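You operate a simulated robot arm through the tools that you are given. There is no shell and no other tool. Be economical: measure what you need, move in short steps, check, and stop when the job is done.

The job below is to be done with a simulated two-armed robot. You get a single attempt, and the scene is never put back.

Task
Hold the tall blue bottle on the top of the long table steady with one hand and open the stopper of the tall blue bottle with the other.

It is judged by the outcome, as a careful person would: the job done as asked, and still so three seconds after it is handed in. It fails if anything else is knocked over, pushed out of place, dropped, spilled or broken. A push-on lid holds only when it is set on centred and level and pressed home; a screw cap is set on level and turned clockwise until tight.

Robot
Two 7-joint arms with two-finger parallel grippers on one trunk, on a base that drives. Base frame: it is fixed to the floor where the robot stands at the start and does not move with it; the origin is under the middle of the robot, x ahead of it, y to its left, z up. Lengths are in m, angles in rad, forces in N, time in s.
The left shoulder is at the start at [0.05, 0.168, 1.207], the right one opposite. With the tool pointing down near the work surface each hand reaches from about 0.1 to 0.66 m from the robot's upright axis, wherever it stands, measured 20 degrees to its own side. Places, roughly: stopper of the tall blue bottle [0.5, -0.1, 1]. Payload 1.57 kg a hand.
Tool frame (each hand has its own): the origin (TCP) lies between the finger pads and is the grasp point; the fingertips stand 0.03 m ahead of it; z points along the fingers, y is the line along which they close. The gripper opens to 0.08 m. The fingers are 0.017 m wide and 0.012 m thick; the gripper's body (0.04 by 0.082 m) begins 0.08 m behind the TCP.
Orientation is that of the tool frame in the base frame, as [roll, pitch, yaw] about the fixed x, y, z axes, in that order (R = Rz(yaw) Ry(pitch) Rx(roll)). With the fingers straight down and closing along the base's y, the tool's x points along the base's -x, its y along +y and its z along -z.

Tools
- The arms move only by the tool servo_tool. It takes "left_steps", "right_steps" or both (then of equal length, played together; a hand with none holds still); each is a list of rows, each an object (a shift or turn left out is 0, a gripper value left out holds the last) with "translation": the shift along the tool's x, y, z in units of 50 mm (1.0 is 50 mm), a list of three; "rotation": the turn, a rotation vector about the tool's x, y, z in units of 5 degrees (1.0 is 5 degrees), a list of three; "gripper": the gripper command, from -1 (fully open) to 1 (shut), values between in proportion. In form: [{"translation": [x, y, z], "rotation": [wx, wy, wz], "gripper": gripper}, ...]. A call has 1 to 12 rows; each row shifts and turns the commanded pose from where the row before left it, along the tool's axes as they then stand. A call with a number of a shift or a turn outside -1 to 1 is refused whole. Rows are played at 5 a second. More than 0.05 m and 0.15 rad between two rows, or a gripper value outside its range, and nothing of the call is played. Where a pose cannot be reached the arm comes as near as it can. A force on the tool above 40 N (or 10 N above the force at the start of the call, whichever is more), or a blocked arm, ends the call early, and 0.2 s more pass. Each finger travels about 0.045 m/s and halts on what it meets, pressing with about 22 N; the grip force reading is that of the motor and also rises with nothing between the fingers. The clock runs only during rows and for 0.2 s after the last one: add rows that do not move to give the fingers time. The reply holds the time, the measured pose of the TCP, the force on the tool along the base axes, the opening and the grip force, in the units named above and with some noise, with the torque about the TCP (base axes, N m) and any sound that the robot's microphone picked up.
- Cameras (640 x 400 px; columns grow to the right, rows downward): "scene" is now at [0.1274, -0.016, 1.4219]; the picture's right is [-0.18, -0.98, 0.00], its down [-0.52, 0.10, -0.85] and it looks along [0.83, -0.15, -0.53] (base axes); focal length 259 px, centre (320, 200). "left" rides on the left gripper at [0.072, 0.007, -0.122] in its tool frame; the picture's right is [-0.09, 1.00, 0.00], its down [-0.84, -0.08, -0.54] and it looks along [-0.54, -0.05, 0.84] (tool axes); focal length 238 px, centre (320, 200). "right" rides on the right gripper at [0.072, -0.007, -0.122] in its tool frame; the picture's right is [0.09, 1.00, 0.00], its down [-0.84, 0.08, -0.54] and it looks along [-0.54, 0.05, 0.84] (tool axes); focal length 238 px, centre (320, 200). There is no depth. A picture from a camera that has moved, and an enlarged one, comes with that camera's place and axes in the base frame and with its lens.
- snapshot(camera): a new picture of that camera. It takes no simulated time.
- lift_body(by): slides the trunk up (or, below 0, down) by that many m; the arms and the scene camera ride with it, the base frame stays. It gives what a move gives, with no picture.
- roll_base(legs): drives the robot by 1 to 6 legs, each [ahead, left, turn to the left] in m, m and rad, along the robot's own axes; the way and the turn of a leg run together, so that a leg with both is an arc; at most 1.5 m and 3.142 rad a leg. The arms and the cameras ride along, it lands a little off, and it stops where it bumps. It gives what a move gives.
- head_to(pan, tilt): turns the head with the scene camera to pan (to the left, within 1.396 rad either way) and tilt (down, from -0.506 to 1.204), counted from straight ahead of the robot. It gives what a move gives.
- zoom(camera, box): a new picture of the part [left, top, right, bottom] of that camera's present view, enlarged. It takes no simulated time.
- hand_in(): hands the job in; it is judged then, once.

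Go step by step. Nothing tells you exact positions but the pictures and the camera data: compare them with the known pose of the tool, close in by small moves and look again before you grip or let go. The budget is 120 turns and 92 pictures, counting those below and the enlarged ones. Unless the task says otherwise, let go and move clear before handing in, and close with one line.

The tools are called after "Request:" by a JSON object that holds its "name" and its "arguments". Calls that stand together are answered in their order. servo_tool: Moves the arms, as the interface text tells. Its arguments: {"type":"object","properties":{"left_steps":{"type":"array","items":{"type":"object","properties":{"translation":{"type":"array","items":{"type":"number"}},"rotation":{"type":"array","items":{"type":"number"}},"gripper":{"type":"number"}}}},"right_steps":{"type":"array","items":{"type":"object","properties":{"translation":{"type":"array","items":{"type":"number"}},"rotation":{"type":"array","items":{"type":"number"}},"gripper":{"type":"number"}}}}},"required":[]} The other tools are called the same way: lift_body (by) slides the trunk up or down; roll_base (legs) drives the base; head_to (pan, tilt) turns the head that bears the scene camera; snapshot (camera) takes a picture; zoom (camera, box) takes an enlarged picture of a part of a camera's view; hand_in () hands the job in.

At the start:

```text
t: 0.0
left_position: [0.4417, 0.0918, 1.213]
left_orientation: [3.141, 0.0, -3.14]
left_force: [1.0, 0.1, 0.5]
left_ft_torque: [-0.01, -0.01, -0.01]
left_width: 0.08
left_grasp_force: 0.1
right_position: [0.3771, -0.2519, 1.2344]
right_orientation: [3.139, -0.002, -3.141]
right_force: [0.2, 0.6, 0.0]
right_ft_torque: [0.02, -0.04, 0.01]
right_width: 0.08
right_grasp_force: 0.0
trunk travel left (down, up): [-0.375, 0.068]
robot x, y, heading: [-0.0013, -0.0021, 0.001]
head pan, tilt: [-0.183, 0.557]
```

scene: 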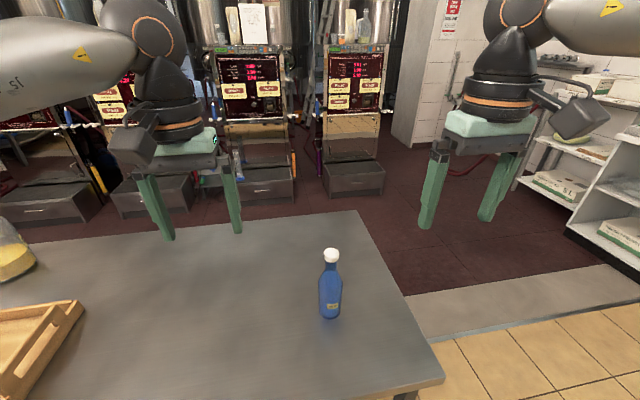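
right: 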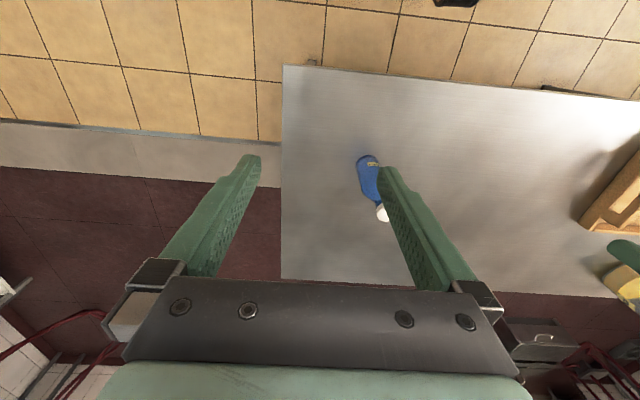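
left: 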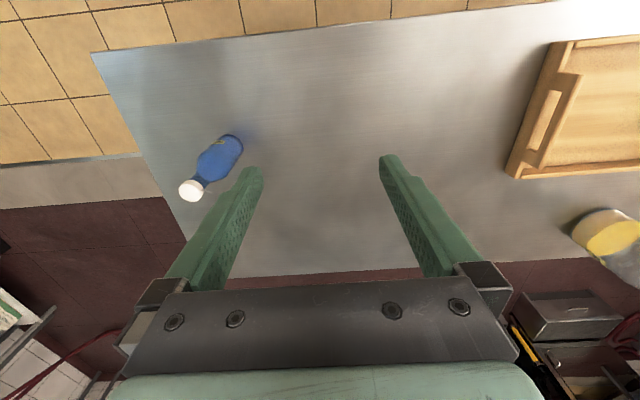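

The tall blue bottle with a white cap stands at roughly (0.55, -0.12), with the cap near z = 1.0. I'll zoom in to see what kind of cap it is.

Request:
{"name": "zoom", "arguments": {"camera": "scene", "box": [280, 235, 380, 335]}}

Request:
{"name": "zoom", "arguments": {"camera": "left", "box": [160, 110, 270, 220]}}

```text
4.00 times, centred on (330, 285) of scene
camera zoom: at [0.1274, -0.016, 1.4219], right [-0.18, -0.98, 0.0], down [-0.52, 0.1, -0.85], along [0.83, -0.15, -0.53], focal length 1037 px, centre (280, -140)
```

zoom: 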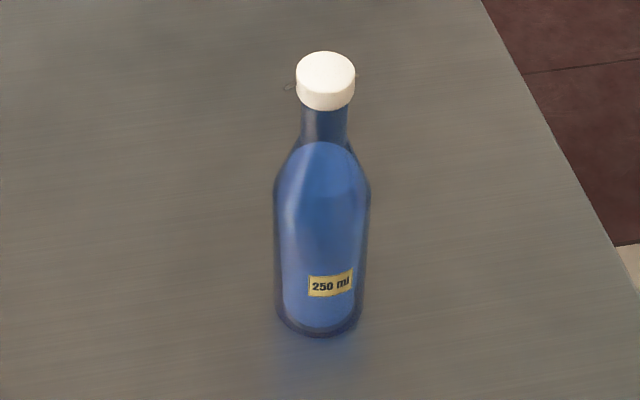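

```text
3.64 times, centred on (215, 165) of left
camera zoom: at [0.3684, 0.0986, 1.3348], right [0.09, 1.0, 0.0], down [0.84, -0.08, 0.54], along [0.54, -0.05, -0.84], focal length 867 px, centre (702, 327)
```

zoom: 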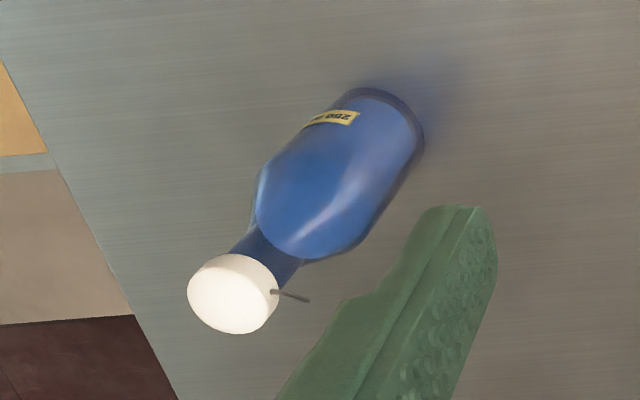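

The cap is about 34 mm across, and a thin wire or pin sticks out on either side, so it may be hinged or latched. I'll bring the right hand's camera nearer for a closer look.

Request:
{"name": "servo_tool", "arguments": {"right_steps": [{"translation": [-0.55, 0.75, 0.7]}, {"translation": [-0.55, 0.75, 0.7]}, {"translation": [-0.55, 0.75, 0.7]}, {}]}}

Request:
{"name": "snapshot", "arguments": {"camera": "right"}}

Request:
{"name": "zoom", "arguments": {"camera": "scene", "box": [310, 235, 350, 275]}}

```text
refused: row 1 steps farther than a row can; nothing moved
```

```text
86 pictures are left
camera right: at [0.3056, -0.2578, 1.3557], right [-0.09, 1.0, 0.0], down [0.84, 0.08, 0.54], along [0.54, 0.05, -0.84], focal length 238 px, centre (320, 200)
```

right: 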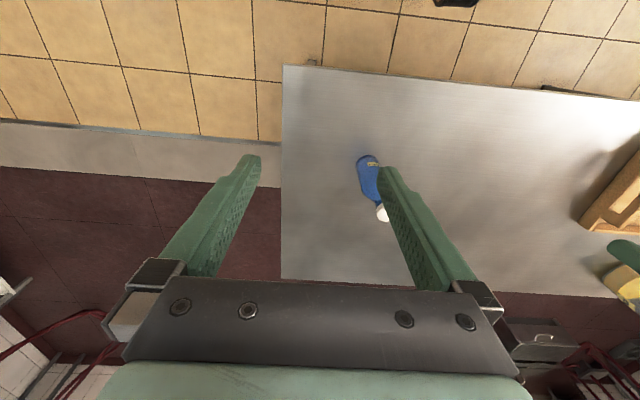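

```text
10.00 times, centred on (330, 255) of scene
camera zoom: at [0.1274, -0.016, 1.4219], right [-0.18, -0.98, 0.0], down [-0.52, 0.1, -0.85], along [0.83, -0.15, -0.53], focal length 2592 px, centre (220, -350)
```

zoom: 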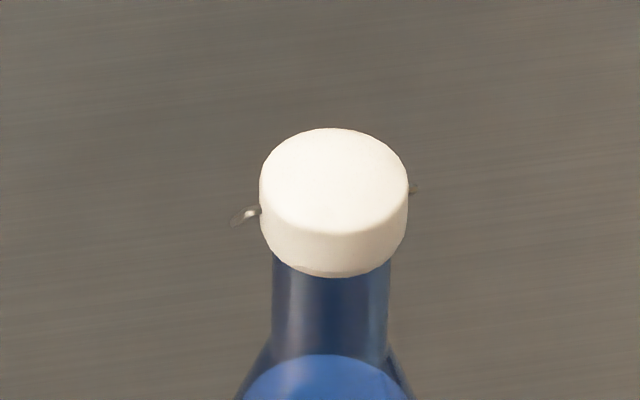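

The first step was too long, so I'll repeat the move in smaller rows.

Request:
{"name": "servo_tool", "arguments": {"right_steps": [{"translation": [-0.4, 0.55, 0.5]}, {"translation": [-0.4, 0.55, 0.5]}, {"translation": [-0.4, 0.55, 0.5]}, {"translation": [-0.4, 0.55, 0.5]}, {}]}}

Request:
{"name": "snapshot", "arguments": {"camera": "right"}}

```text
t: 1.2
left_position: [0.4407, 0.092, 1.2127]
left_orientation: [3.141, 0.001, -3.139]
left_force: [-0.4, 0.8, -0.5]
left_ft_torque: [-0.01, 0.01, -0.01]
left_width: 0.0795
left_grasp_force: 0.0
right_position: [0.4546, -0.1493, 1.1342]
right_orientation: [3.137, 0.0, 3.14]
right_force: [0.3, -0.3, 0.5]
right_ft_torque: [0.0, 0.01, -0.03]
right_width: 0.08
right_grasp_force: 0.0
right hand out of reach, approached as far as the arm can: row 4
trunk travel left (down, up): [-0.375, 0.068]
robot x, y, heading: [-0.001, 0.0026, -0.0]
head pan, tilt: [-0.183, 0.557]
```

```text
84 pictures are left
camera right: at [0.3822, -0.1549, 1.2557], right [-0.09, 1.0, 0.0], down [0.84, 0.07, 0.54], along [0.54, 0.05, -0.84], focal length 238 px, centre (320, 200)
```

right: 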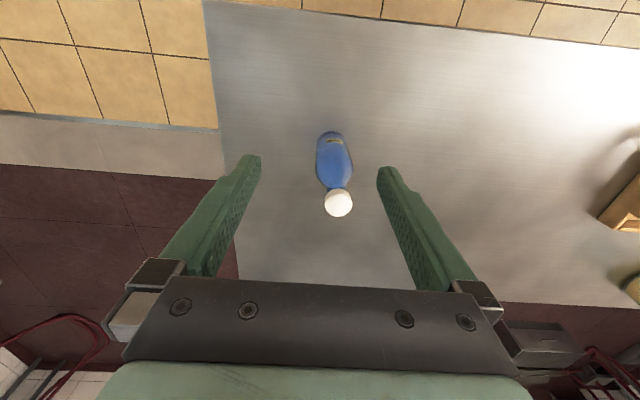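

Request:
{"name": "zoom", "arguments": {"camera": "right", "box": [300, 170, 376, 230]}}

```text
6.67 times, centred on (338, 200) of right
camera zoom: at [0.3822, -0.1549, 1.2557], right [-0.09, 1.0, 0.0], down [0.84, 0.07, 0.54], along [0.54, 0.05, -0.84], focal length 1589 px, centre (200, 200)
```

zoom: 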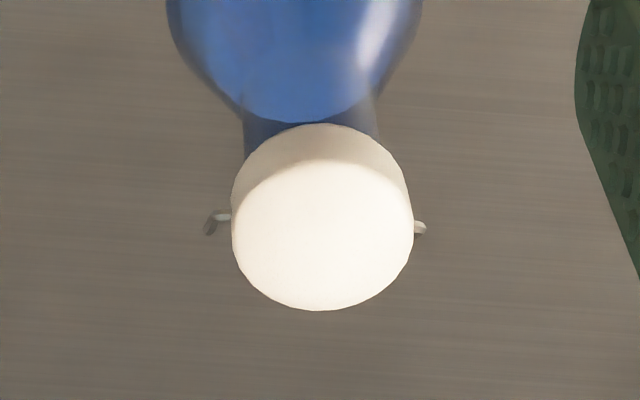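

A thin wire shows on both sides of the white cap, possibly a swing-top bail. I'll move the right hand back out of the way. Then I'll turn the left hand to point sideways (along -y, closing along x), since that is the hold pose and also gives a side view.

Request:
{"name": "servo_tool", "arguments": {"right_steps": [{"translation": [0.4, -0.55, -0.5]}, {"translation": [0.4, -0.55, -0.5]}, {"translation": [0.4, -0.55, -0.5]}, {"translation": [0.4, -0.55, 0]}, {}, {}, {}, {}], "left_steps": [{"rotation": [0.9238, 0.9238, -0.9238]}, {"rotation": [0.9238, 0.9238, -0.9238]}, {"rotation": [0.9238, 0.9238, -0.9238]}, {"rotation": [0.9238, 0.9238, -0.9238]}, {"rotation": [0.9238, 0.9238, -0.9238]}, {"rotation": [0.9238, 0.9238, -0.9238]}, {"rotation": [0.9238, 0.9238, -0.9238]}, {}]}}

```text
t: 3.0
left_position: [0.4408, 0.0917, 1.2127]
left_orientation: [-2.701, -0.677, -2.698]
left_force: [0.9, 0.6, 0.7]
left_ft_torque: [-0.03, -0.01, 0.02]
left_width: 0.0798
left_grasp_force: 0.0
right_position: [0.3722, -0.2584, 1.2107]
right_orientation: [3.138, 0.002, 3.141]
right_force: [0.4, 0.3, 0.1]
right_ft_torque: [0.03, 0.03, 0.01]
right_width: 0.0798
right_grasp_force: 0.0
trunk travel left (down, up): [-0.375, 0.068]
robot x, y, heading: [-0.0012, -0.0003, 0.002]
head pan, tilt: [-0.183, 0.557]
```

The left hand is turning as planned, so I'll finish the rotation.

Request:
{"name": "servo_tool", "arguments": {"left_steps": [{"rotation": [0.9238, 0.9238, -0.9238]}, {"rotation": [0.9238, 0.9238, -0.9238]}, {"rotation": [0.9238, 0.9238, -0.9238]}, {"rotation": [0.9238, 0.9238, -0.9238]}, {"rotation": [0.9238, 0.9238, -0.9238]}, {"rotation": [0.9238, 0.9238, -0.9238]}, {"rotation": [0.9238, 0.9238, -0.9238]}, {"rotation": [0.9238, 0.9238, -0.9238]}, {}]}}

Request:
{"name": "snapshot", "arguments": {"camera": "scene"}}

Request:
{"name": "snapshot", "arguments": {"camera": "left"}}

```text
t: 5.0
left_position: [0.4421, 0.0918, 1.2121]
left_orientation: [0.683, -1.569, 0.89]
left_force: [1.2, 0.7, 0.7]
left_ft_torque: [0.02, 0.0, 0.0]
left_width: 0.0801
left_grasp_force: 0.2
right_position: [0.3724, -0.259, 1.2113]
right_orientation: [3.141, -0.002, 3.141]
right_force: [0.4, 0.4, 0.2]
right_ft_torque: [-0.01, 0.0, -0.02]
right_width: 0.0802
right_grasp_force: 0.1
trunk travel left (down, up): [-0.375, 0.068]
robot x, y, heading: [-0.0004, -0.0004, -0.004]
head pan, tilt: [-0.183, 0.557]
```

```text
82 pictures are left
camera scene: at [0.1275, -0.0161, 1.4219], right [-0.18, -0.98, 0.0], down [-0.52, 0.1, -0.85], along [0.83, -0.15, -0.53], focal length 259 px, centre (320, 200)
```

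scene: 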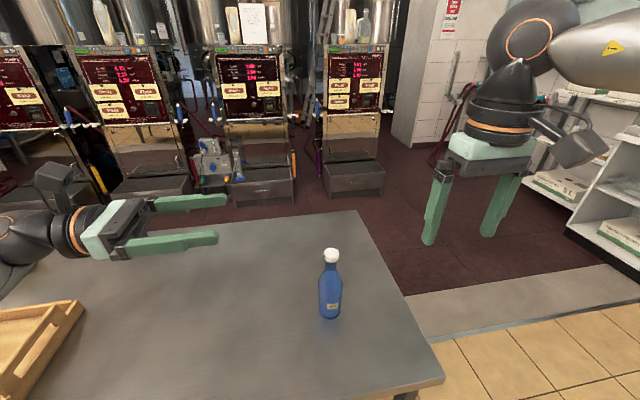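

```text
81 pictures are left
camera left: at [0.4338, 0.2142, 1.2849], right [-1.0, 0.0, -0.09], down [0.07, 0.54, -0.84], along [0.05, -0.84, -0.54], focal length 238 px, centre (320, 200)
```

left: 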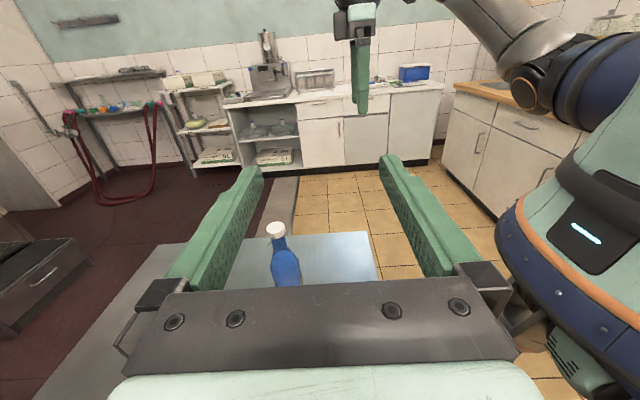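

The left hand now points along -y. I'll tilt it about 25° down so the wrist clears the table, then bring it level with the bottle at a standoff.

Request:
{"name": "servo_tool", "arguments": {"left_steps": [{"rotation": [0, -1, 0]}, {"rotation": [0, -1, 0]}, {"rotation": [0, -1, 0]}, {"rotation": [0, -1, 0]}, {"rotation": [0, -1, 0]}, {"translation": [-0.637, -0.37, 0.37]}, {"translation": [-0.637, -0.37, 0.37]}, {"translation": [-0.637, -0.37, 0.37]}, {"translation": [-0.637, -0.37, 0.37]}, {"translation": [-0.637, -0.37, 0.37]}, {"translation": [-0.637, -0.37, 0.37]}, {}]}}

Request:
{"name": "snapshot", "arguments": {"camera": "scene"}}

Request:
{"name": "snapshot", "arguments": {"camera": "left"}}

```text
t: 7.6
left_position: [0.5538, 0.0743, 0.9914]
left_orientation: [-3.141, -1.136, -1.571]
left_force: [0.0, -0.2, 0.0]
left_ft_torque: [-0.01, 0.02, -0.01]
left_width: 0.0802
left_grasp_force: 0.1
right_position: [0.3716, -0.2583, 1.2115]
right_orientation: [3.139, 0.0, -3.14]
right_force: [0.7, 0.2, 0.5]
right_ft_torque: [0.0, -0.01, 0.04]
right_width: 0.08
right_grasp_force: 0.1
trunk travel left (down, up): [-0.375, 0.068]
robot x, y, heading: [-0.0035, 0.002, 0.004]
head pan, tilt: [-0.183, 0.557]
```

```text
80 pictures are left
camera scene: at [0.1271, -0.0158, 1.422], right [-0.18, -0.98, 0.0], down [-0.52, 0.1, -0.85], along [0.83, -0.15, -0.53], focal length 259 px, centre (320, 200)
```

scene: 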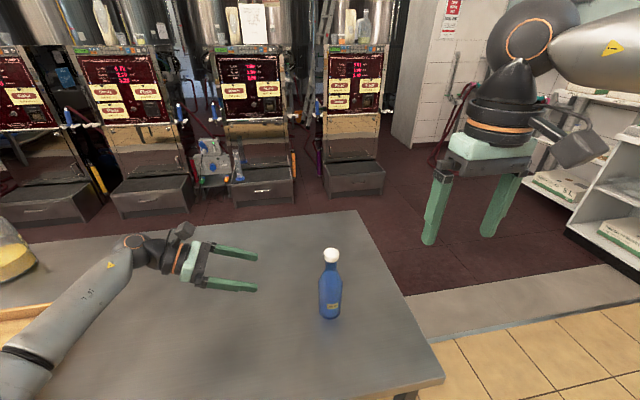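

```text
79 pictures are left
camera left: at [0.5461, 0.154, 1.1082], right [-1.0, 0.04, -0.08], down [0.08, 0.84, -0.53], along [0.05, -0.53, -0.84], focal length 238 px, centre (320, 200)
```

left: 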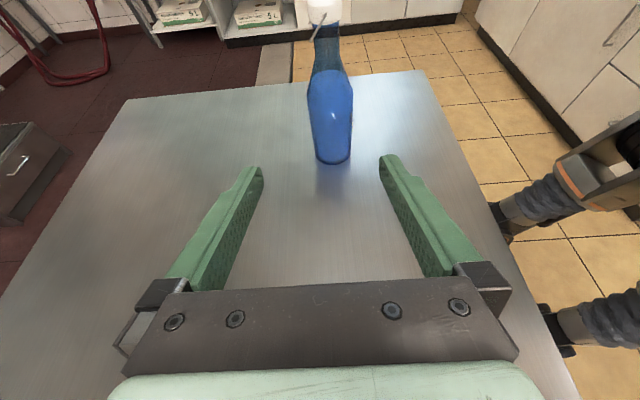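

Request:
{"name": "zoom", "arguments": {"camera": "left", "box": [290, 0, 370, 50]}}

```text
8.00 times, centred on (330, 25) of left
camera zoom: at [0.5461, 0.154, 1.1082], right [-1.0, 0.04, -0.08], down [0.08, 0.84, -0.53], along [0.05, -0.53, -0.84], focal length 1907 px, centre (240, 1600)
```

zoom: 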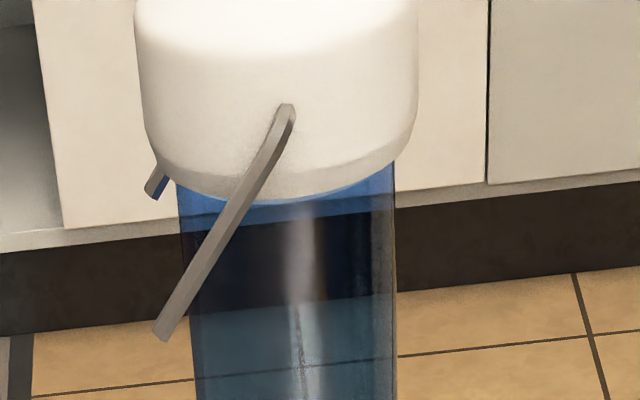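

The close view shows a wire bail or lever pivoted on the sides of the cap and swung down toward the far (+x) side. I'll level the left hand at cap height to get a proper side view of it.

Request:
{"name": "servo_tool", "arguments": {"left_steps": [{"rotation": [0, 1, 0], "translation": [-0.5, 0, 0.25]}, {"rotation": [0, 1, 0], "translation": [-0.5, 0, 0.2]}, {"rotation": [0, 1, 0]}, {"rotation": [0, 1, 0]}, {"rotation": [0, 1, 0]}, {}]}}

Request:
{"name": "snapshot", "arguments": {"camera": "left"}}

```text
t: 9.0
left_position: [0.5535, 0.0723, 0.9396]
left_orientation: [-0.164, -1.569, 1.736]
left_force: [-0.8, 0.3, -0.2]
left_ft_torque: [0.0, -0.01, 0.03]
left_width: 0.0798
left_grasp_force: 0.1
right_position: [0.3698, -0.2577, 1.2117]
right_orientation: [3.139, 0.001, -3.141]
right_force: [0.2, -0.5, 0.2]
right_ft_torque: [0.0, 0.0, 0.01]
right_width: 0.0802
right_grasp_force: 0.0
trunk travel left (down, up): [-0.375, 0.068]
robot x, y, heading: [-0.004, 0.0007, 0.003]
head pan, tilt: [-0.183, 0.557]
```

```text
77 pictures are left
camera left: at [0.5453, 0.1933, 1.0099], right [-1.0, 0.0, -0.09], down [0.08, 0.54, -0.84], along [0.05, -0.84, -0.54], focal length 238 px, centre (320, 200)
```

left: 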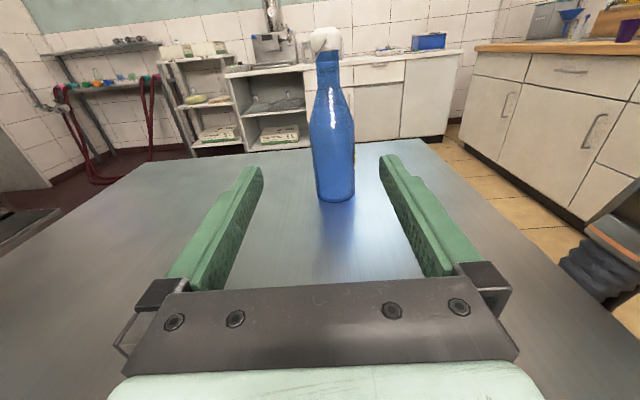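

Request:
{"name": "zoom", "arguments": {"camera": "left", "box": [286, 15, 366, 65]}}

Request:
{"name": "zoom", "arguments": {"camera": "left", "box": [280, 20, 400, 210]}}

```text
8.00 times, centred on (326, 40) of left
camera zoom: at [0.5453, 0.1933, 1.0099], right [-1.0, 0.0, -0.09], down [0.08, 0.54, -0.84], along [0.05, -0.84, -0.54], focal length 1907 px, centre (272, 1480)
```

zoom: 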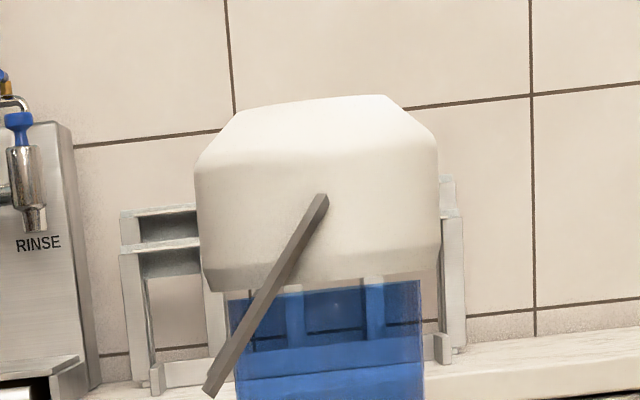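

```text
2.11 times, centred on (340, 115) of left
camera zoom: at [0.5453, 0.1933, 1.0099], right [-1.0, 0.0, -0.09], down [0.08, 0.54, -0.84], along [0.05, -0.84, -0.54], focal length 502 px, centre (278, 379)
```

zoom: 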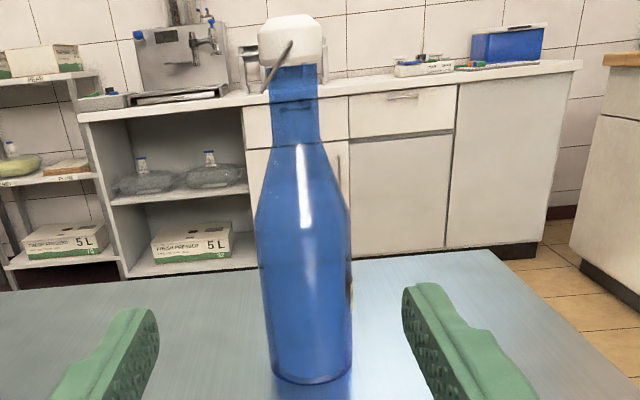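

The two struts run from the sides of the cap down to the back (+x) of the neck, about 14 mm back and 21 mm down. That looks like a swing stopper hinged at the back of the neck. I take the cap centre as about (0.541, -0.118, 1.006). I'll first set the left hand, tilted 15°, in front of the bottle body at z ≈ 0.868.

Request:
{"name": "servo_tool", "arguments": {"left_steps": [{"rotation": [0, -1, 0]}, {"rotation": [0, -1, 0]}, {"rotation": [0, -1, 0]}, {"translation": [-0.34, 0.083, 0.587]}, {"translation": [-0.34, 0.083, 0.587]}, {"translation": [-0.34, 0.083, 0.587]}, {}]}}

Request:
{"name": "snapshot", "arguments": {"camera": "left"}}

Request:
{"name": "snapshot", "arguments": {"camera": "scene"}}

```text
t: 10.6
left_position: [0.5415, -0.0003, 0.862]
left_orientation: [-3.14, -1.31, -1.572]
left_force: [0.7, 0.2, 0.2]
left_ft_torque: [0.03, 0.01, -0.01]
left_width: 0.08
left_grasp_force: 0.0
right_position: [0.3715, -0.2587, 1.2109]
right_orientation: [3.138, 0.0, 3.14]
right_force: [-0.2, 0.3, 0.2]
right_ft_torque: [0.01, -0.02, -0.01]
right_width: 0.0799
right_grasp_force: 0.0
trunk travel left (down, up): [-0.375, 0.068]
robot x, y, heading: [-0.0021, -0.0, 0.001]
head pan, tilt: [-0.183, 0.557]
```

```text
74 pictures are left
camera left: at [0.5337, 0.0978, 0.9631], right [-1.0, 0.02, -0.09], down [0.08, 0.74, -0.67], along [0.05, -0.67, -0.74], focal length 238 px, centre (320, 200)
```

left: 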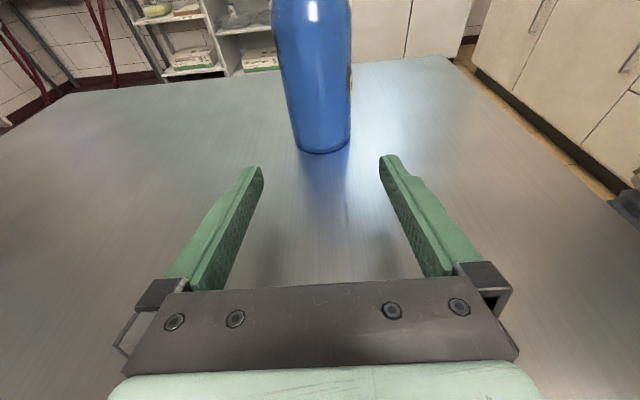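

```text
73 pictures are left
camera scene: at [0.1273, -0.0156, 1.422], right [-0.18, -0.98, 0.0], down [-0.52, 0.1, -0.85], along [0.83, -0.15, -0.53], focal length 259 px, centre (320, 200)
```

scene: 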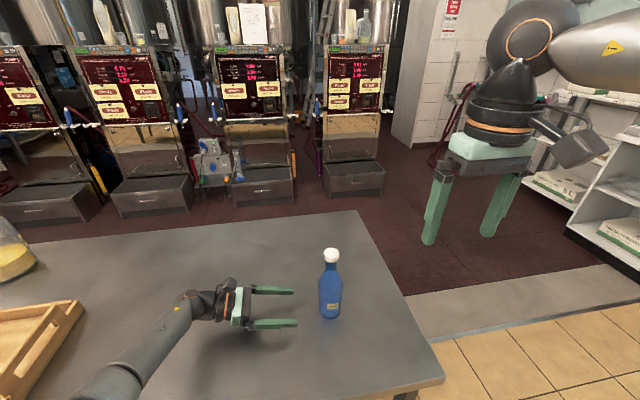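

The bottle sits centred between the left fingers, so I'll slide in to its axis.

Request:
{"name": "servo_tool", "arguments": {"left_steps": [{"translation": [0.17, 0.01, 0.565]}, {"translation": [0.17, 0.01, 0.565]}, {"translation": [0.17, 0.01, 0.565]}, {"translation": [0.17, 0.01, 0.565]}, {}]}}

Request:
{"name": "snapshot", "arguments": {"camera": "left"}}

Request:
{"name": "zoom", "arguments": {"camera": "scene", "box": [240, 235, 380, 335]}}

```text
t: 11.8
left_position: [0.5348, -0.1172, 0.8678]
left_orientation: [-3.141, -1.31, -1.569]
left_force: [-0.7, -0.6, 0.4]
left_ft_torque: [0.01, -0.03, 0.02]
left_width: 0.0801
left_grasp_force: 0.1
right_position: [0.371, -0.2587, 1.2114]
right_orientation: [3.139, -0.002, 3.14]
right_force: [0.0, 0.5, 0.1]
right_ft_torque: [-0.01, 0.02, -0.01]
right_width: 0.0799
right_grasp_force: 0.1
trunk travel left (down, up): [-0.375, 0.068]
robot x, y, heading: [-0.0, 0.0003, -0.002]
head pan, tilt: [-0.183, 0.557]
```

```text
72 pictures are left
camera left: at [0.5276, -0.0188, 0.9696], right [-1.0, 0.02, -0.09], down [0.08, 0.74, -0.67], along [0.05, -0.67, -0.74], focal length 238 px, centre (320, 200)
```

left: 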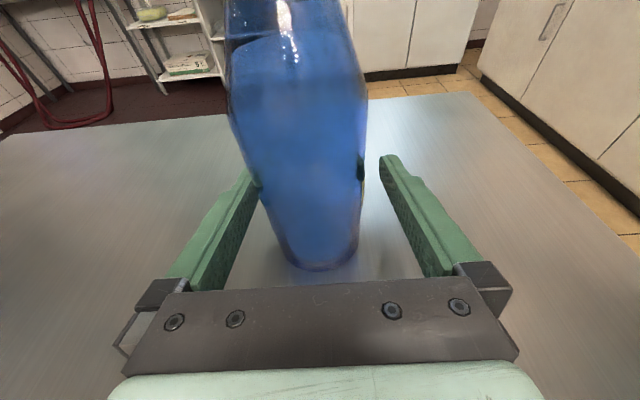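

```text
4.00 times, centred on (310, 285) of scene
camera zoom: at [0.1275, -0.0156, 1.4219], right [-0.18, -0.98, 0.0], down [-0.52, 0.1, -0.85], along [0.83, -0.15, -0.53], focal length 1037 px, centre (360, -140)
```

zoom: 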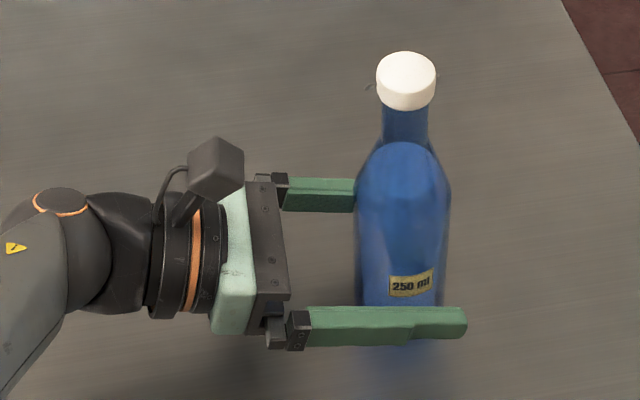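

The bottle sits about 4–5 mm toward the far finger. I'll shift the hand to centre it, then close.

Request:
{"name": "servo_tool", "arguments": {"left_steps": [{"translation": [0, -0.1, 0]}, {}, {"gripper": 1}, {"gripper": 1}, {"gripper": 1}, {"gripper": 1}]}}

Request:
{"name": "snapshot", "arguments": {"camera": "left"}}

Request:
{"name": "zoom", "arguments": {"camera": "scene", "box": [240, 235, 380, 335]}}

```text
t: 13.2
left_position: [0.5353, -0.1173, 0.8692]
left_orientation: [3.141, -1.31, -1.569]
left_force: [2.5, -0.1, 2.0]
left_ft_torque: [0.02, 0.0, 0.0]
left_width: 0.0593
left_grasp_force: 22.0
left hand out of reach, approached as far as the arm can: row 1
right_position: [0.3705, -0.2582, 1.2112]
right_orientation: [3.139, -0.001, 3.141]
right_force: [0.0, 0.0, 0.2]
right_ft_torque: [0.0, 0.0, -0.05]
right_width: 0.0802
right_grasp_force: 0.0
trunk travel left (down, up): [-0.375, 0.068]
robot x, y, heading: [0.002, 0.0025, -0.007]
head pan, tilt: [-0.183, 0.557]
```

```text
70 pictures are left
camera left: at [0.5277, -0.0188, 0.9696], right [-1.0, 0.02, -0.09], down [0.08, 0.74, -0.67], along [0.05, -0.67, -0.74], focal length 238 px, centre (320, 200)
```

left: 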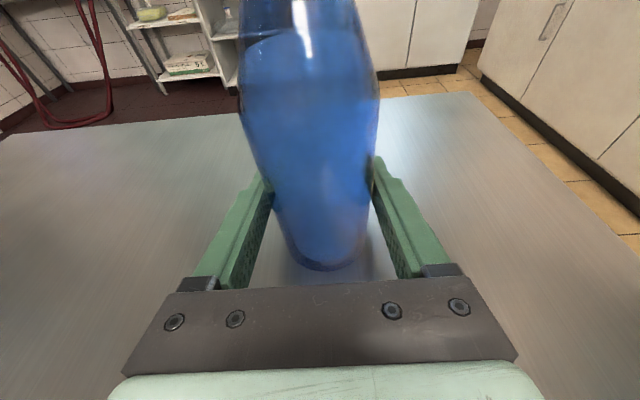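

```text
4.00 times, centred on (310, 285) of scene
camera zoom: at [0.1275, -0.0159, 1.4219], right [-0.18, -0.98, 0.0], down [-0.52, 0.1, -0.85], along [0.83, -0.15, -0.53], focal length 1037 px, centre (360, -140)
```

zoom: 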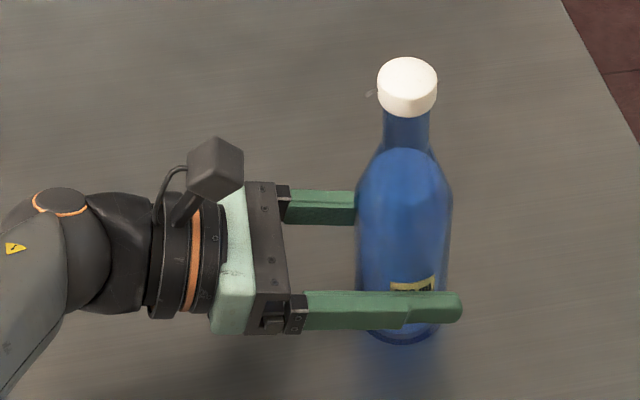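

The bottle is held firmly at 59 mm opening. Next I'll pitch the right hand forward to about 30° below horizontal, still closing along y, so it can later roll the stopper back over its hinge.

Request:
{"name": "servo_tool", "arguments": {"right_steps": [{"rotation": [0, -1, 0]}, {"rotation": [0, -1, 0]}, {"rotation": [0, -1, 0]}, {"rotation": [0, -1, 0]}, {"rotation": [0, -1, 0]}, {"rotation": [0, -1, 0]}, {"rotation": [0, -1, 0]}, {"rotation": [0, -1, 0]}, {"rotation": [0, -1, 0]}, {"rotation": [0, -1, 0]}, {"rotation": [0, -1, 0]}, {"rotation": [0, -1, 0]}]}}

Request:
{"name": "snapshot", "arguments": {"camera": "scene"}}

```text
t: 15.8
left_position: [0.5362, -0.1179, 0.8683]
left_orientation: [-3.141, -1.311, -1.568]
left_force: [2.1, -0.5, 1.1]
left_ft_torque: [-0.01, 0.05, -0.01]
left_width: 0.0593
left_grasp_force: 21.7
right_position: [0.4027, -0.2616, 1.2315]
right_orientation: [3.134, 1.043, 3.136]
right_force: [0.8, -0.4, -1.1]
right_ft_torque: [-0.03, -0.01, -0.04]
right_width: 0.0801
right_grasp_force: 0.1
right hand out of reach, approached as far as the arm can: row 10, 11, 12
trunk travel left (down, up): [-0.375, 0.068]
robot x, y, heading: [0.0029, 0.003, 0.003]
head pan, tilt: [-0.183, 0.557]
```

```text
68 pictures are left
camera scene: at [0.1274, -0.0158, 1.422], right [-0.18, -0.98, 0.0], down [-0.52, 0.1, -0.85], along [0.83, -0.15, -0.53], focal length 259 px, centre (320, 200)
```

scene: 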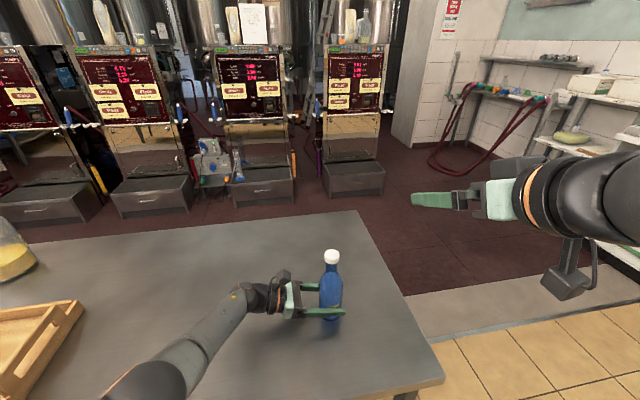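

The pitch is reached. Now I'll move the right hand to a standoff in front of the cap, up and toward the robot.

Request:
{"name": "servo_tool", "arguments": {"right_steps": [{"translation": [0.39, 0.48, 0.3]}, {"translation": [0.39, 0.48, 0.3]}, {"translation": [0.39, 0.48, 0.3]}, {"translation": [0.39, 0.48, 0.3]}, {"translation": [0.39, 0.48, 0.3]}, {"translation": [0.39, 0.48, 0.3]}, {}]}}

Request:
{"name": "snapshot", "arguments": {"camera": "right"}}

Request:
{"name": "snapshot", "arguments": {"camera": "scene"}}

```text
t: 17.4
left_position: [0.5355, -0.1174, 0.8674]
left_orientation: [3.14, -1.31, -1.566]
left_force: [1.0, -0.2, 1.7]
left_ft_torque: [-0.1, 0.09, 0.05]
left_width: 0.0592
left_grasp_force: 21.6
right_position: [0.4395, -0.1165, 1.0997]
right_orientation: [3.135, 1.049, 3.137]
right_force: [0.6, 0.2, 0.3]
right_ft_torque: [-0.03, 0.02, 0.04]
right_width: 0.08
right_grasp_force: 0.0
right hand out of reach, approached as far as the arm can: row 1, 2
trunk travel left (down, up): [-0.375, 0.068]
robot x, y, heading: [0.0019, -0.0015, -0.002]
head pan, tilt: [-0.183, 0.557]
```

```text
67 pictures are left
camera right: at [0.2991, -0.1223, 1.0978], right [-0.05, 1.0, -0.08], down [-0.05, 0.07, 1.0], along [1.0, 0.05, 0.05], focal length 238 px, centre (320, 200)
```

right: 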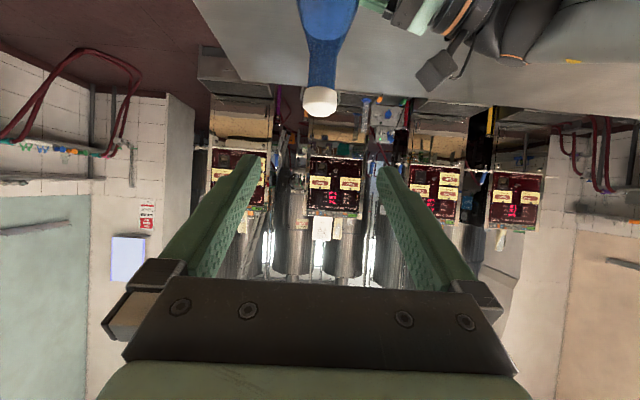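

```text
66 pictures are left
camera scene: at [0.1275, -0.016, 1.4219], right [-0.18, -0.98, 0.0], down [-0.52, 0.1, -0.85], along [0.83, -0.15, -0.53], focal length 259 px, centre (320, 200)
```

scene: 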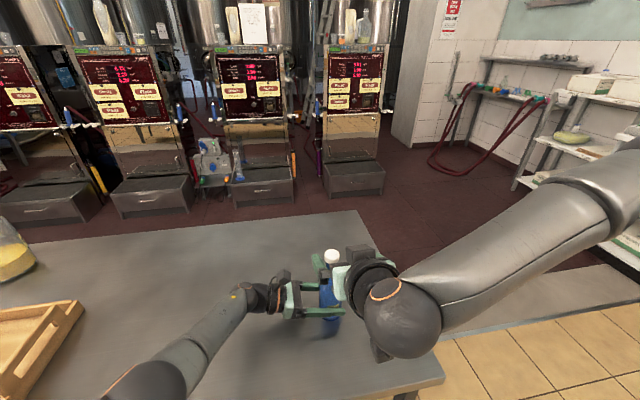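

The right hand lines up with the cap in y, and the cap is about 28 mm off-axis in the tool's x. I'll correct that and move closer.

Request:
{"name": "servo_tool", "arguments": {"right_steps": [{"translation": [0.28, -0.02, 0.5]}, {"translation": [0.28, -0.02, 0.5]}, {"translation": [0, 0, 0.5]}, {}]}}

Request:
{"name": "snapshot", "arguments": {"camera": "right"}}

Request:
{"name": "zoom", "arguments": {"camera": "scene", "box": [270, 230, 430, 330]}}

```text
t: 18.4
left_position: [0.5346, -0.1175, 0.8683]
left_orientation: [3.141, -1.312, -1.568]
left_force: [0.1, 1.5, 1.7]
left_ft_torque: [-0.03, 0.1, -0.02]
left_width: 0.0591
left_grasp_force: 21.7
right_position: [0.4904, -0.1364, 1.0429]
right_orientation: [3.132, 1.046, 3.136]
right_force: [-0.3, 0.4, -0.2]
right_ft_torque: [-0.02, -0.01, -0.01]
right_width: 0.0798
right_grasp_force: 0.0
right hand out of reach, approached as far as the arm can: row 1, 2, 3
trunk travel left (down, up): [-0.375, 0.068]
robot x, y, heading: [-0.0003, 0.0004, -0.001]
head pan, tilt: [-0.183, 0.557]
```

```text
65 pictures are left
camera right: at [0.349, -0.1428, 1.042], right [-0.05, 1.0, -0.07], down [-0.05, 0.07, 1.0], along [1.0, 0.05, 0.05], focal length 238 px, centre (320, 200)
```

right: 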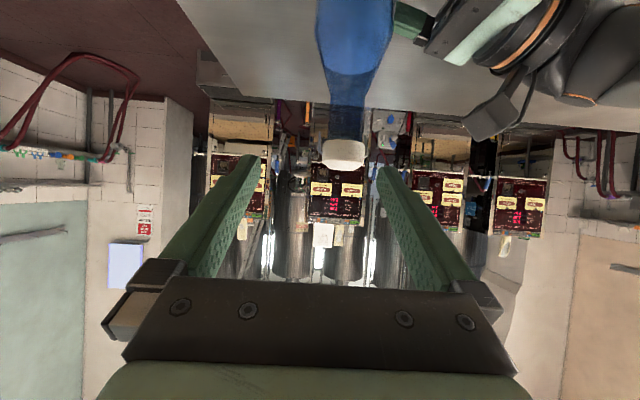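

```text
4.00 times, centred on (350, 280) of scene
camera zoom: at [0.1273, -0.0158, 1.422], right [-0.18, -0.98, 0.0], down [-0.52, 0.1, -0.85], along [0.83, -0.15, -0.53], focal length 1037 px, centre (200, -120)
```

zoom: 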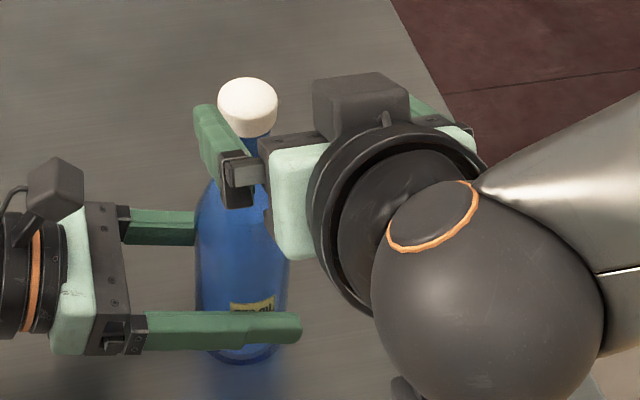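

The right hand is limited in y here: it stopped at -0.136. I'll ease the pitch to about 45° and try the y shift again.

Request:
{"name": "servo_tool", "arguments": {"right_steps": [{"translation": [0, 0, -0.4]}, {"rotation": [0, 1, 0]}, {"rotation": [0, 1, 0]}, {"rotation": [0, 1, 0]}, {"translation": [0, 0.2, 0]}, {"translation": [0, 0.2, 0]}, {}]}}

Request:
{"name": "snapshot", "arguments": {"camera": "right"}}

```text
t: 20.0
left_position: [0.5353, -0.1177, 0.8675]
left_orientation: [3.14, -1.311, -1.57]
left_force: [0.3, 1.1, 1.6]
left_ft_torque: [-0.01, 0.08, 0.02]
left_width: 0.0593
left_grasp_force: 21.3
right_position: [0.4732, -0.1151, 1.0545]
right_orientation: [3.136, 0.787, 3.139]
right_force: [0.2, 0.1, -0.2]
right_ft_torque: [0.02, -0.01, 0.0]
right_width: 0.0799
right_grasp_force: 0.0
trunk travel left (down, up): [-0.375, 0.068]
robot x, y, heading: [0.0012, -0.0, 0.0]
head pan, tilt: [-0.183, 0.557]
```

```text
63 pictures are left
camera right: at [0.3366, -0.1217, 1.0891], right [-0.07, 1.0, -0.06], down [0.21, 0.07, 0.98], along [0.98, 0.05, -0.21], focal length 238 px, centre (320, 200)
```

right: 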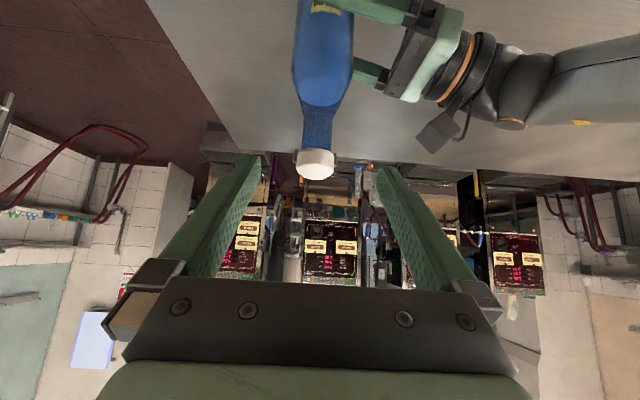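

At 45° pitch the y position is reachable. Next I'll advance most of the way and check again.

Request:
{"name": "servo_tool", "arguments": {"right_steps": [{"translation": [-0.15, -0.02, 0.5]}, {"translation": [-0.15, -0.02, 0.4]}, {}]}}

Request:
{"name": "snapshot", "arguments": {"camera": "right"}}

Request:
{"name": "zoom", "arguments": {"camera": "scene", "box": [290, 230, 390, 290]}}

```text
t: 20.8
left_position: [0.5353, -0.1172, 0.8681]
left_orientation: [3.141, -1.31, -1.566]
left_force: [0.9, 1.4, 0.8]
left_ft_torque: [-0.03, 0.08, 0.01]
left_width: 0.0593
left_grasp_force: 22.0
right_position: [0.5162, -0.1271, 1.0385]
right_orientation: [3.138, 0.787, 3.14]
right_force: [0.3, 0.0, 0.6]
right_ft_torque: [0.01, 0.0, 0.01]
right_width: 0.0801
right_grasp_force: 0.0
right hand out of reach, approached as far as the arm can: row 1, 2
trunk travel left (down, up): [-0.375, 0.068]
robot x, y, heading: [0.0002, 0.0012, -0.001]
head pan, tilt: [-0.183, 0.557]
```

```text
62 pictures are left
camera right: at [0.3785, -0.1346, 1.0731], right [-0.07, 1.0, -0.06], down [0.21, 0.07, 0.98], along [0.98, 0.05, -0.21], focal length 238 px, centre (320, 200)
```

right: 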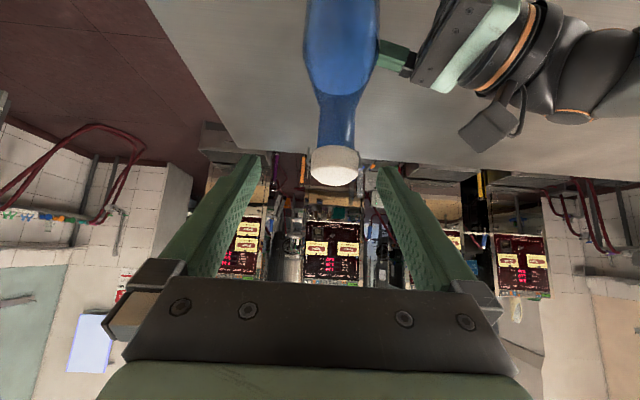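

```text
6.40 times, centred on (340, 260) of scene
camera zoom: at [0.1273, -0.0158, 1.422], right [-0.18, -0.98, 0.0], down [-0.52, 0.1, -0.85], along [0.83, -0.15, -0.53], focal length 1659 px, centre (192, -184)
```

zoom: 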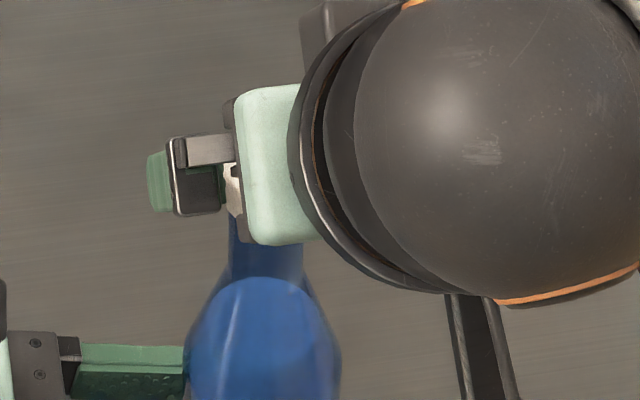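

The reach limits it again, at about 9 mm short in y. A steeper tool seems easier to reach, so I'll rotate to 60° below horizontal and look again.

Request:
{"name": "servo_tool", "arguments": {"right_steps": [{"rotation": [0, 1, 0]}, {"rotation": [0, 1, 0]}, {"rotation": [0, 1, 0]}, {}]}}

Request:
{"name": "snapshot", "arguments": {"camera": "right"}}

```text
t: 21.8
left_position: [0.535, -0.1169, 0.8679]
left_orientation: [-3.14, -1.309, -1.568]
left_force: [-1.1, 0.7, 1.1]
left_ft_torque: [-0.06, 0.08, 0.0]
left_width: 0.0595
left_grasp_force: 21.9
right_position: [0.5122, -0.1307, 1.0389]
right_orientation: [3.137, 0.522, 3.138]
right_force: [-0.1, 0.6, -0.4]
right_ft_torque: [0.03, 0.03, 0.0]
right_width: 0.0798
right_grasp_force: 0.1
trunk travel left (down, up): [-0.375, 0.068]
robot x, y, heading: [0.0003, -0.002, 0.0]
head pan, tilt: [-0.183, 0.557]
```

```text
60 pictures are left
camera right: at [0.3891, -0.1377, 1.1077], right [-0.08, 1.0, -0.04], down [0.46, 0.07, 0.89], along [0.89, 0.05, -0.46], focal length 238 px, centre (320, 200)
```

right: 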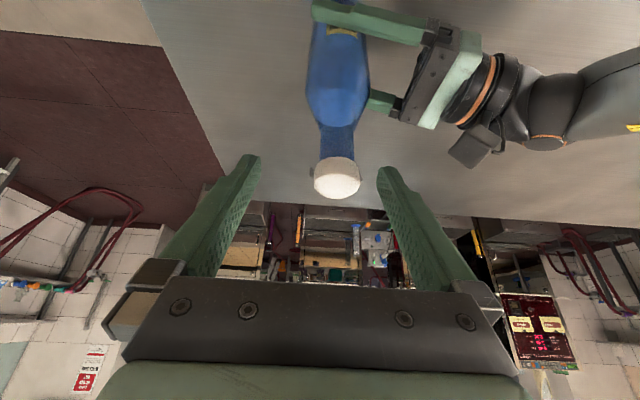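

At 60° it is reachable with no complaint. I'll correct y by about 13 mm and settle onto the cap.

Request:
{"name": "servo_tool", "arguments": {"right_steps": [{"translation": [-0.08, 0.27, 0.2]}, {"translation": [-0.08, 0, 0.3]}, {}]}}

Request:
{"name": "snapshot", "arguments": {"camera": "right"}}

```text
t: 22.6
left_position: [0.5357, -0.118, 0.8694]
left_orientation: [3.141, -1.307, -1.568]
left_force: [-0.6, 0.8, -0.1]
left_ft_torque: [-0.07, 0.1, -0.04]
left_width: 0.0594
left_grasp_force: 21.8
right_position: [0.5204, -0.1382, 1.0309]
right_orientation: [3.139, 0.523, 3.139]
right_force: [1.1, 0.2, -0.3]
right_ft_torque: [0.01, -0.01, -0.02]
right_width: 0.0798
right_grasp_force: 0.0
right hand out of reach, approached as far as the arm can: row 1, 2
trunk travel left (down, up): [-0.375, 0.068]
robot x, y, heading: [-0.0016, 0.0024, -0.002]
head pan, tilt: [-0.183, 0.557]
```

```text
59 pictures are left
camera right: at [0.3965, -0.1444, 1.0992], right [-0.08, 1.0, -0.04], down [0.45, 0.07, 0.89], along [0.89, 0.05, -0.46], focal length 238 px, centre (320, 200)
```

right: 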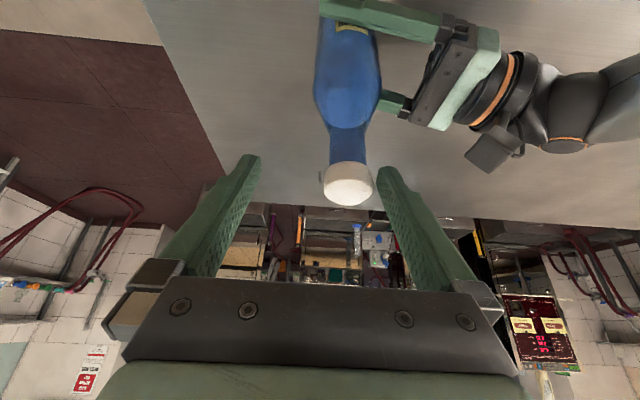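

Reach in y shrinks as x grows, which suggests a wrist limit. Yawing the tool about 20° toward +y should relieve it, so I'll back off a little, yaw, and then see what is reachable.

Request:
{"name": "servo_tool", "arguments": {"right_steps": [{"translation": [0, 0, -0.6]}, {"rotation": [-0.5, 0, -0.866]}, {"rotation": [-0.5, 0, -0.866]}, {"rotation": [-0.5, 0, -0.866]}, {"rotation": [-0.5, 0, -0.866]}, {}]}}

Request:
{"name": "snapshot", "arguments": {"camera": "right"}}

Request:
{"name": "snapshot", "arguments": {"camera": "scene"}}

```text
t: 24.0
left_position: [0.535, -0.1184, 0.8679]
left_orientation: [-3.141, -1.311, -1.569]
left_force: [-1.1, 0.9, 1.1]
left_ft_torque: [-0.05, 0.11, 0.0]
left_width: 0.0594
left_grasp_force: 21.7
right_position: [0.5045, -0.1378, 1.0559]
right_orientation: [3.138, 0.523, -2.793]
right_force: [-0.7, 0.3, 0.2]
right_ft_torque: [-0.01, 0.03, 0.01]
right_width: 0.0797
right_grasp_force: 0.1
trunk travel left (down, up): [-0.375, 0.068]
robot x, y, heading: [-0.0018, -0.0013, -0.005]
head pan, tilt: [-0.183, 0.557]
```

```text
58 pictures are left
camera right: at [0.3907, -0.1864, 1.1245], right [-0.42, 0.91, -0.04], down [0.4, 0.23, 0.89], along [0.82, 0.35, -0.46], focal length 238 px, centre (320, 200)
```

right: 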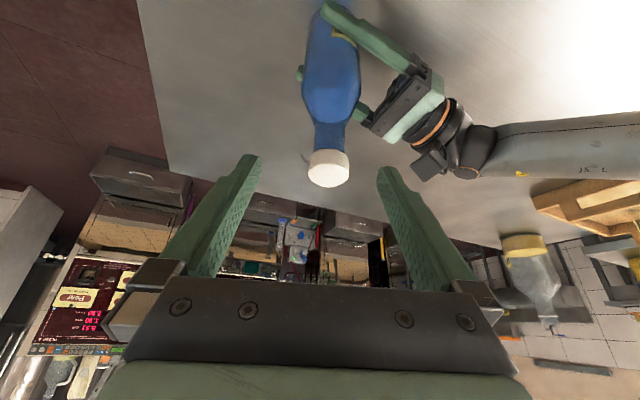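

```text
57 pictures are left
camera scene: at [0.1273, -0.0159, 1.422], right [-0.18, -0.98, 0.0], down [-0.52, 0.1, -0.85], along [0.83, -0.15, -0.53], focal length 259 px, centre (320, 200)
```

scene: 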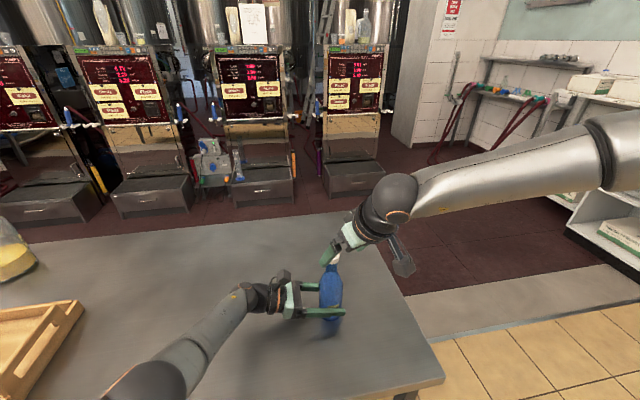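

The forearm comes in from the right, so the natural pose is a mirror of the left one: the right hand pointing along +y and closing along x on the front and back of the cap, clear of the struts. Opening then becomes mostly a wrist roll. I'll back off and straighten the hand first.

Request:
{"name": "servo_tool", "arguments": {"right_steps": [{"translation": [0, 0, -0.9]}, {"translation": [0, 0, -0.9], "rotation": [0.5, 0, 0.866]}, {"rotation": [0.5, 0, 0.866], "translation": [0, -0.6, 0]}, {"rotation": [0.5, 0, 0.866], "translation": [0, -0.6, 0]}, {"rotation": [0.5, 0, 0.866], "translation": [0, -0.6, 0]}, {"rotation": [0, 1, 0], "translation": [0, -0.6, 0]}, {"rotation": [0, 1, 0]}, {"rotation": [0, 1, 0]}, {"rotation": [0, 1, 0]}, {"rotation": [0, 1, 0]}, {"rotation": [0, 1, 0]}, {}]}}

```text
t: 26.6
left_position: [0.5348, -0.1173, 0.868]
left_orientation: [3.141, -1.311, -1.567]
left_force: [1.2, -1.2, 1.3]
left_ft_torque: [-0.1, 0.05, 0.05]
left_width: 0.0593
left_grasp_force: 22.3
right_position: [0.4762, -0.2717, 1.133]
right_orientation: [3.136, -0.002, -3.139]
right_force: [0.3, 0.2, -0.2]
right_ft_torque: [0.02, -0.03, 0.02]
right_width: 0.08
right_grasp_force: 0.0
trunk travel left (down, up): [-0.375, 0.068]
robot x, y, heading: [0.0027, 0.0033, 0.001]
head pan, tilt: [-0.183, 0.557]
```

The right hand is straight down and clear. Now I'll rotate it to point along +y.

Request:
{"name": "servo_tool", "arguments": {"right_steps": [{"rotation": [-0.9238, 0.9238, 0.9238]}, {"rotation": [-0.9238, 0.9238, 0.9238]}, {"rotation": [-0.9238, 0.9238, 0.9238]}, {"rotation": [-0.9238, 0.9238, 0.9238]}, {"rotation": [-0.9238, 0.9238, 0.9238]}, {"rotation": [-0.9238, 0.9238, 0.9238]}, {"rotation": [-0.9238, 0.9238, 0.9238]}, {"rotation": [-0.9238, 0.9238, 0.9238]}, {"rotation": [-0.9238, 0.9238, 0.9238]}, {"rotation": [-0.9238, 0.9238, 0.9238]}, {"rotation": [-0.9238, 0.9238, 0.9238]}, {"rotation": [-0.9238, 0.9238, 0.9238]}]}}

Request:
{"name": "servo_tool", "arguments": {"right_steps": [{"rotation": [-0.9238, 0.9238, 0.9238]}, {"rotation": [-0.9238, 0.9238, 0.9238]}, {"rotation": [-0.9238, 0.9238, 0.9238]}, {}]}}

Request:
{"name": "snapshot", "arguments": {"camera": "right"}}

Request:
{"name": "snapshot", "arguments": {"camera": "scene"}}

```text
t: 29.2
left_position: [0.5355, -0.1173, 0.8685]
left_orientation: [3.141, -1.309, -1.57]
left_force: [-2.5, 0.8, 0.4]
left_ft_torque: [-0.07, 0.1, 0.01]
left_width: 0.0591
left_grasp_force: 22.0
right_position: [0.4776, -0.2714, 1.133]
right_orientation: [2.473, -1.234, 2.484]
right_force: [-0.6, 0.5, -0.1]
right_ft_torque: [0.0, 0.0, 0.02]
right_width: 0.08
right_grasp_force: 0.1
trunk travel left (down, up): [-0.375, 0.068]
robot x, y, heading: [0.0005, 0.0008, 0.0]
head pan, tilt: [-0.183, 0.557]
```

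```text
t: 30.2
left_position: [0.535, -0.1174, 0.8674]
left_orientation: [-3.141, -1.308, -1.569]
left_force: [0.6, 0.8, -0.2]
left_ft_torque: [-0.03, 0.05, -0.06]
left_width: 0.0591
left_grasp_force: 22.0
right_position: [0.4766, -0.2715, 1.1313]
right_orientation: [-0.512, -1.565, -1.061]
right_force: [-0.7, 0.0, 0.3]
right_ft_torque: [0.03, 0.01, 0.0]
right_width: 0.0802
right_grasp_force: 0.0
trunk travel left (down, up): [-0.375, 0.068]
robot x, y, heading: [0.0063, -0.0009, 0.002]
head pan, tilt: [-0.183, 0.557]
```

```text
56 pictures are left
camera right: at [0.4702, -0.3932, 1.203], right [1.0, 0.0, 0.09], down [0.07, -0.54, -0.84], along [0.05, 0.84, -0.54], focal length 238 px, centre (320, 200)
```

right: 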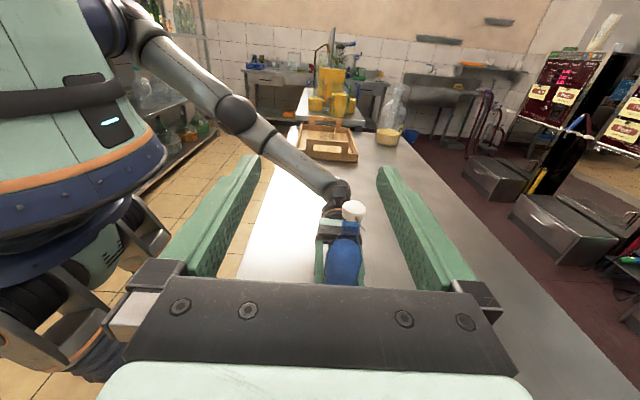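

```text
55 pictures are left
camera scene: at [0.1274, -0.0159, 1.422], right [-0.18, -0.98, 0.0], down [-0.52, 0.1, -0.85], along [0.83, -0.15, -0.53], focal length 259 px, centre (320, 200)
```

scene: 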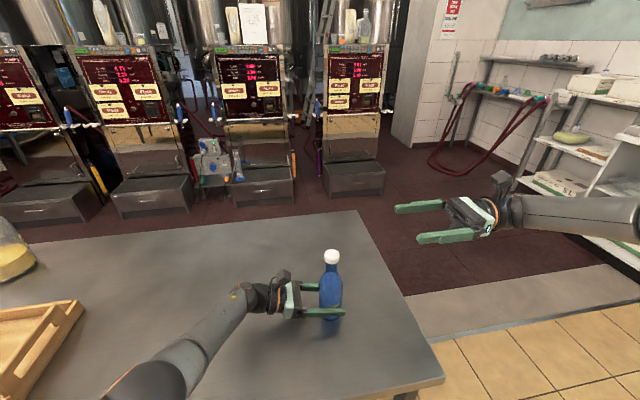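

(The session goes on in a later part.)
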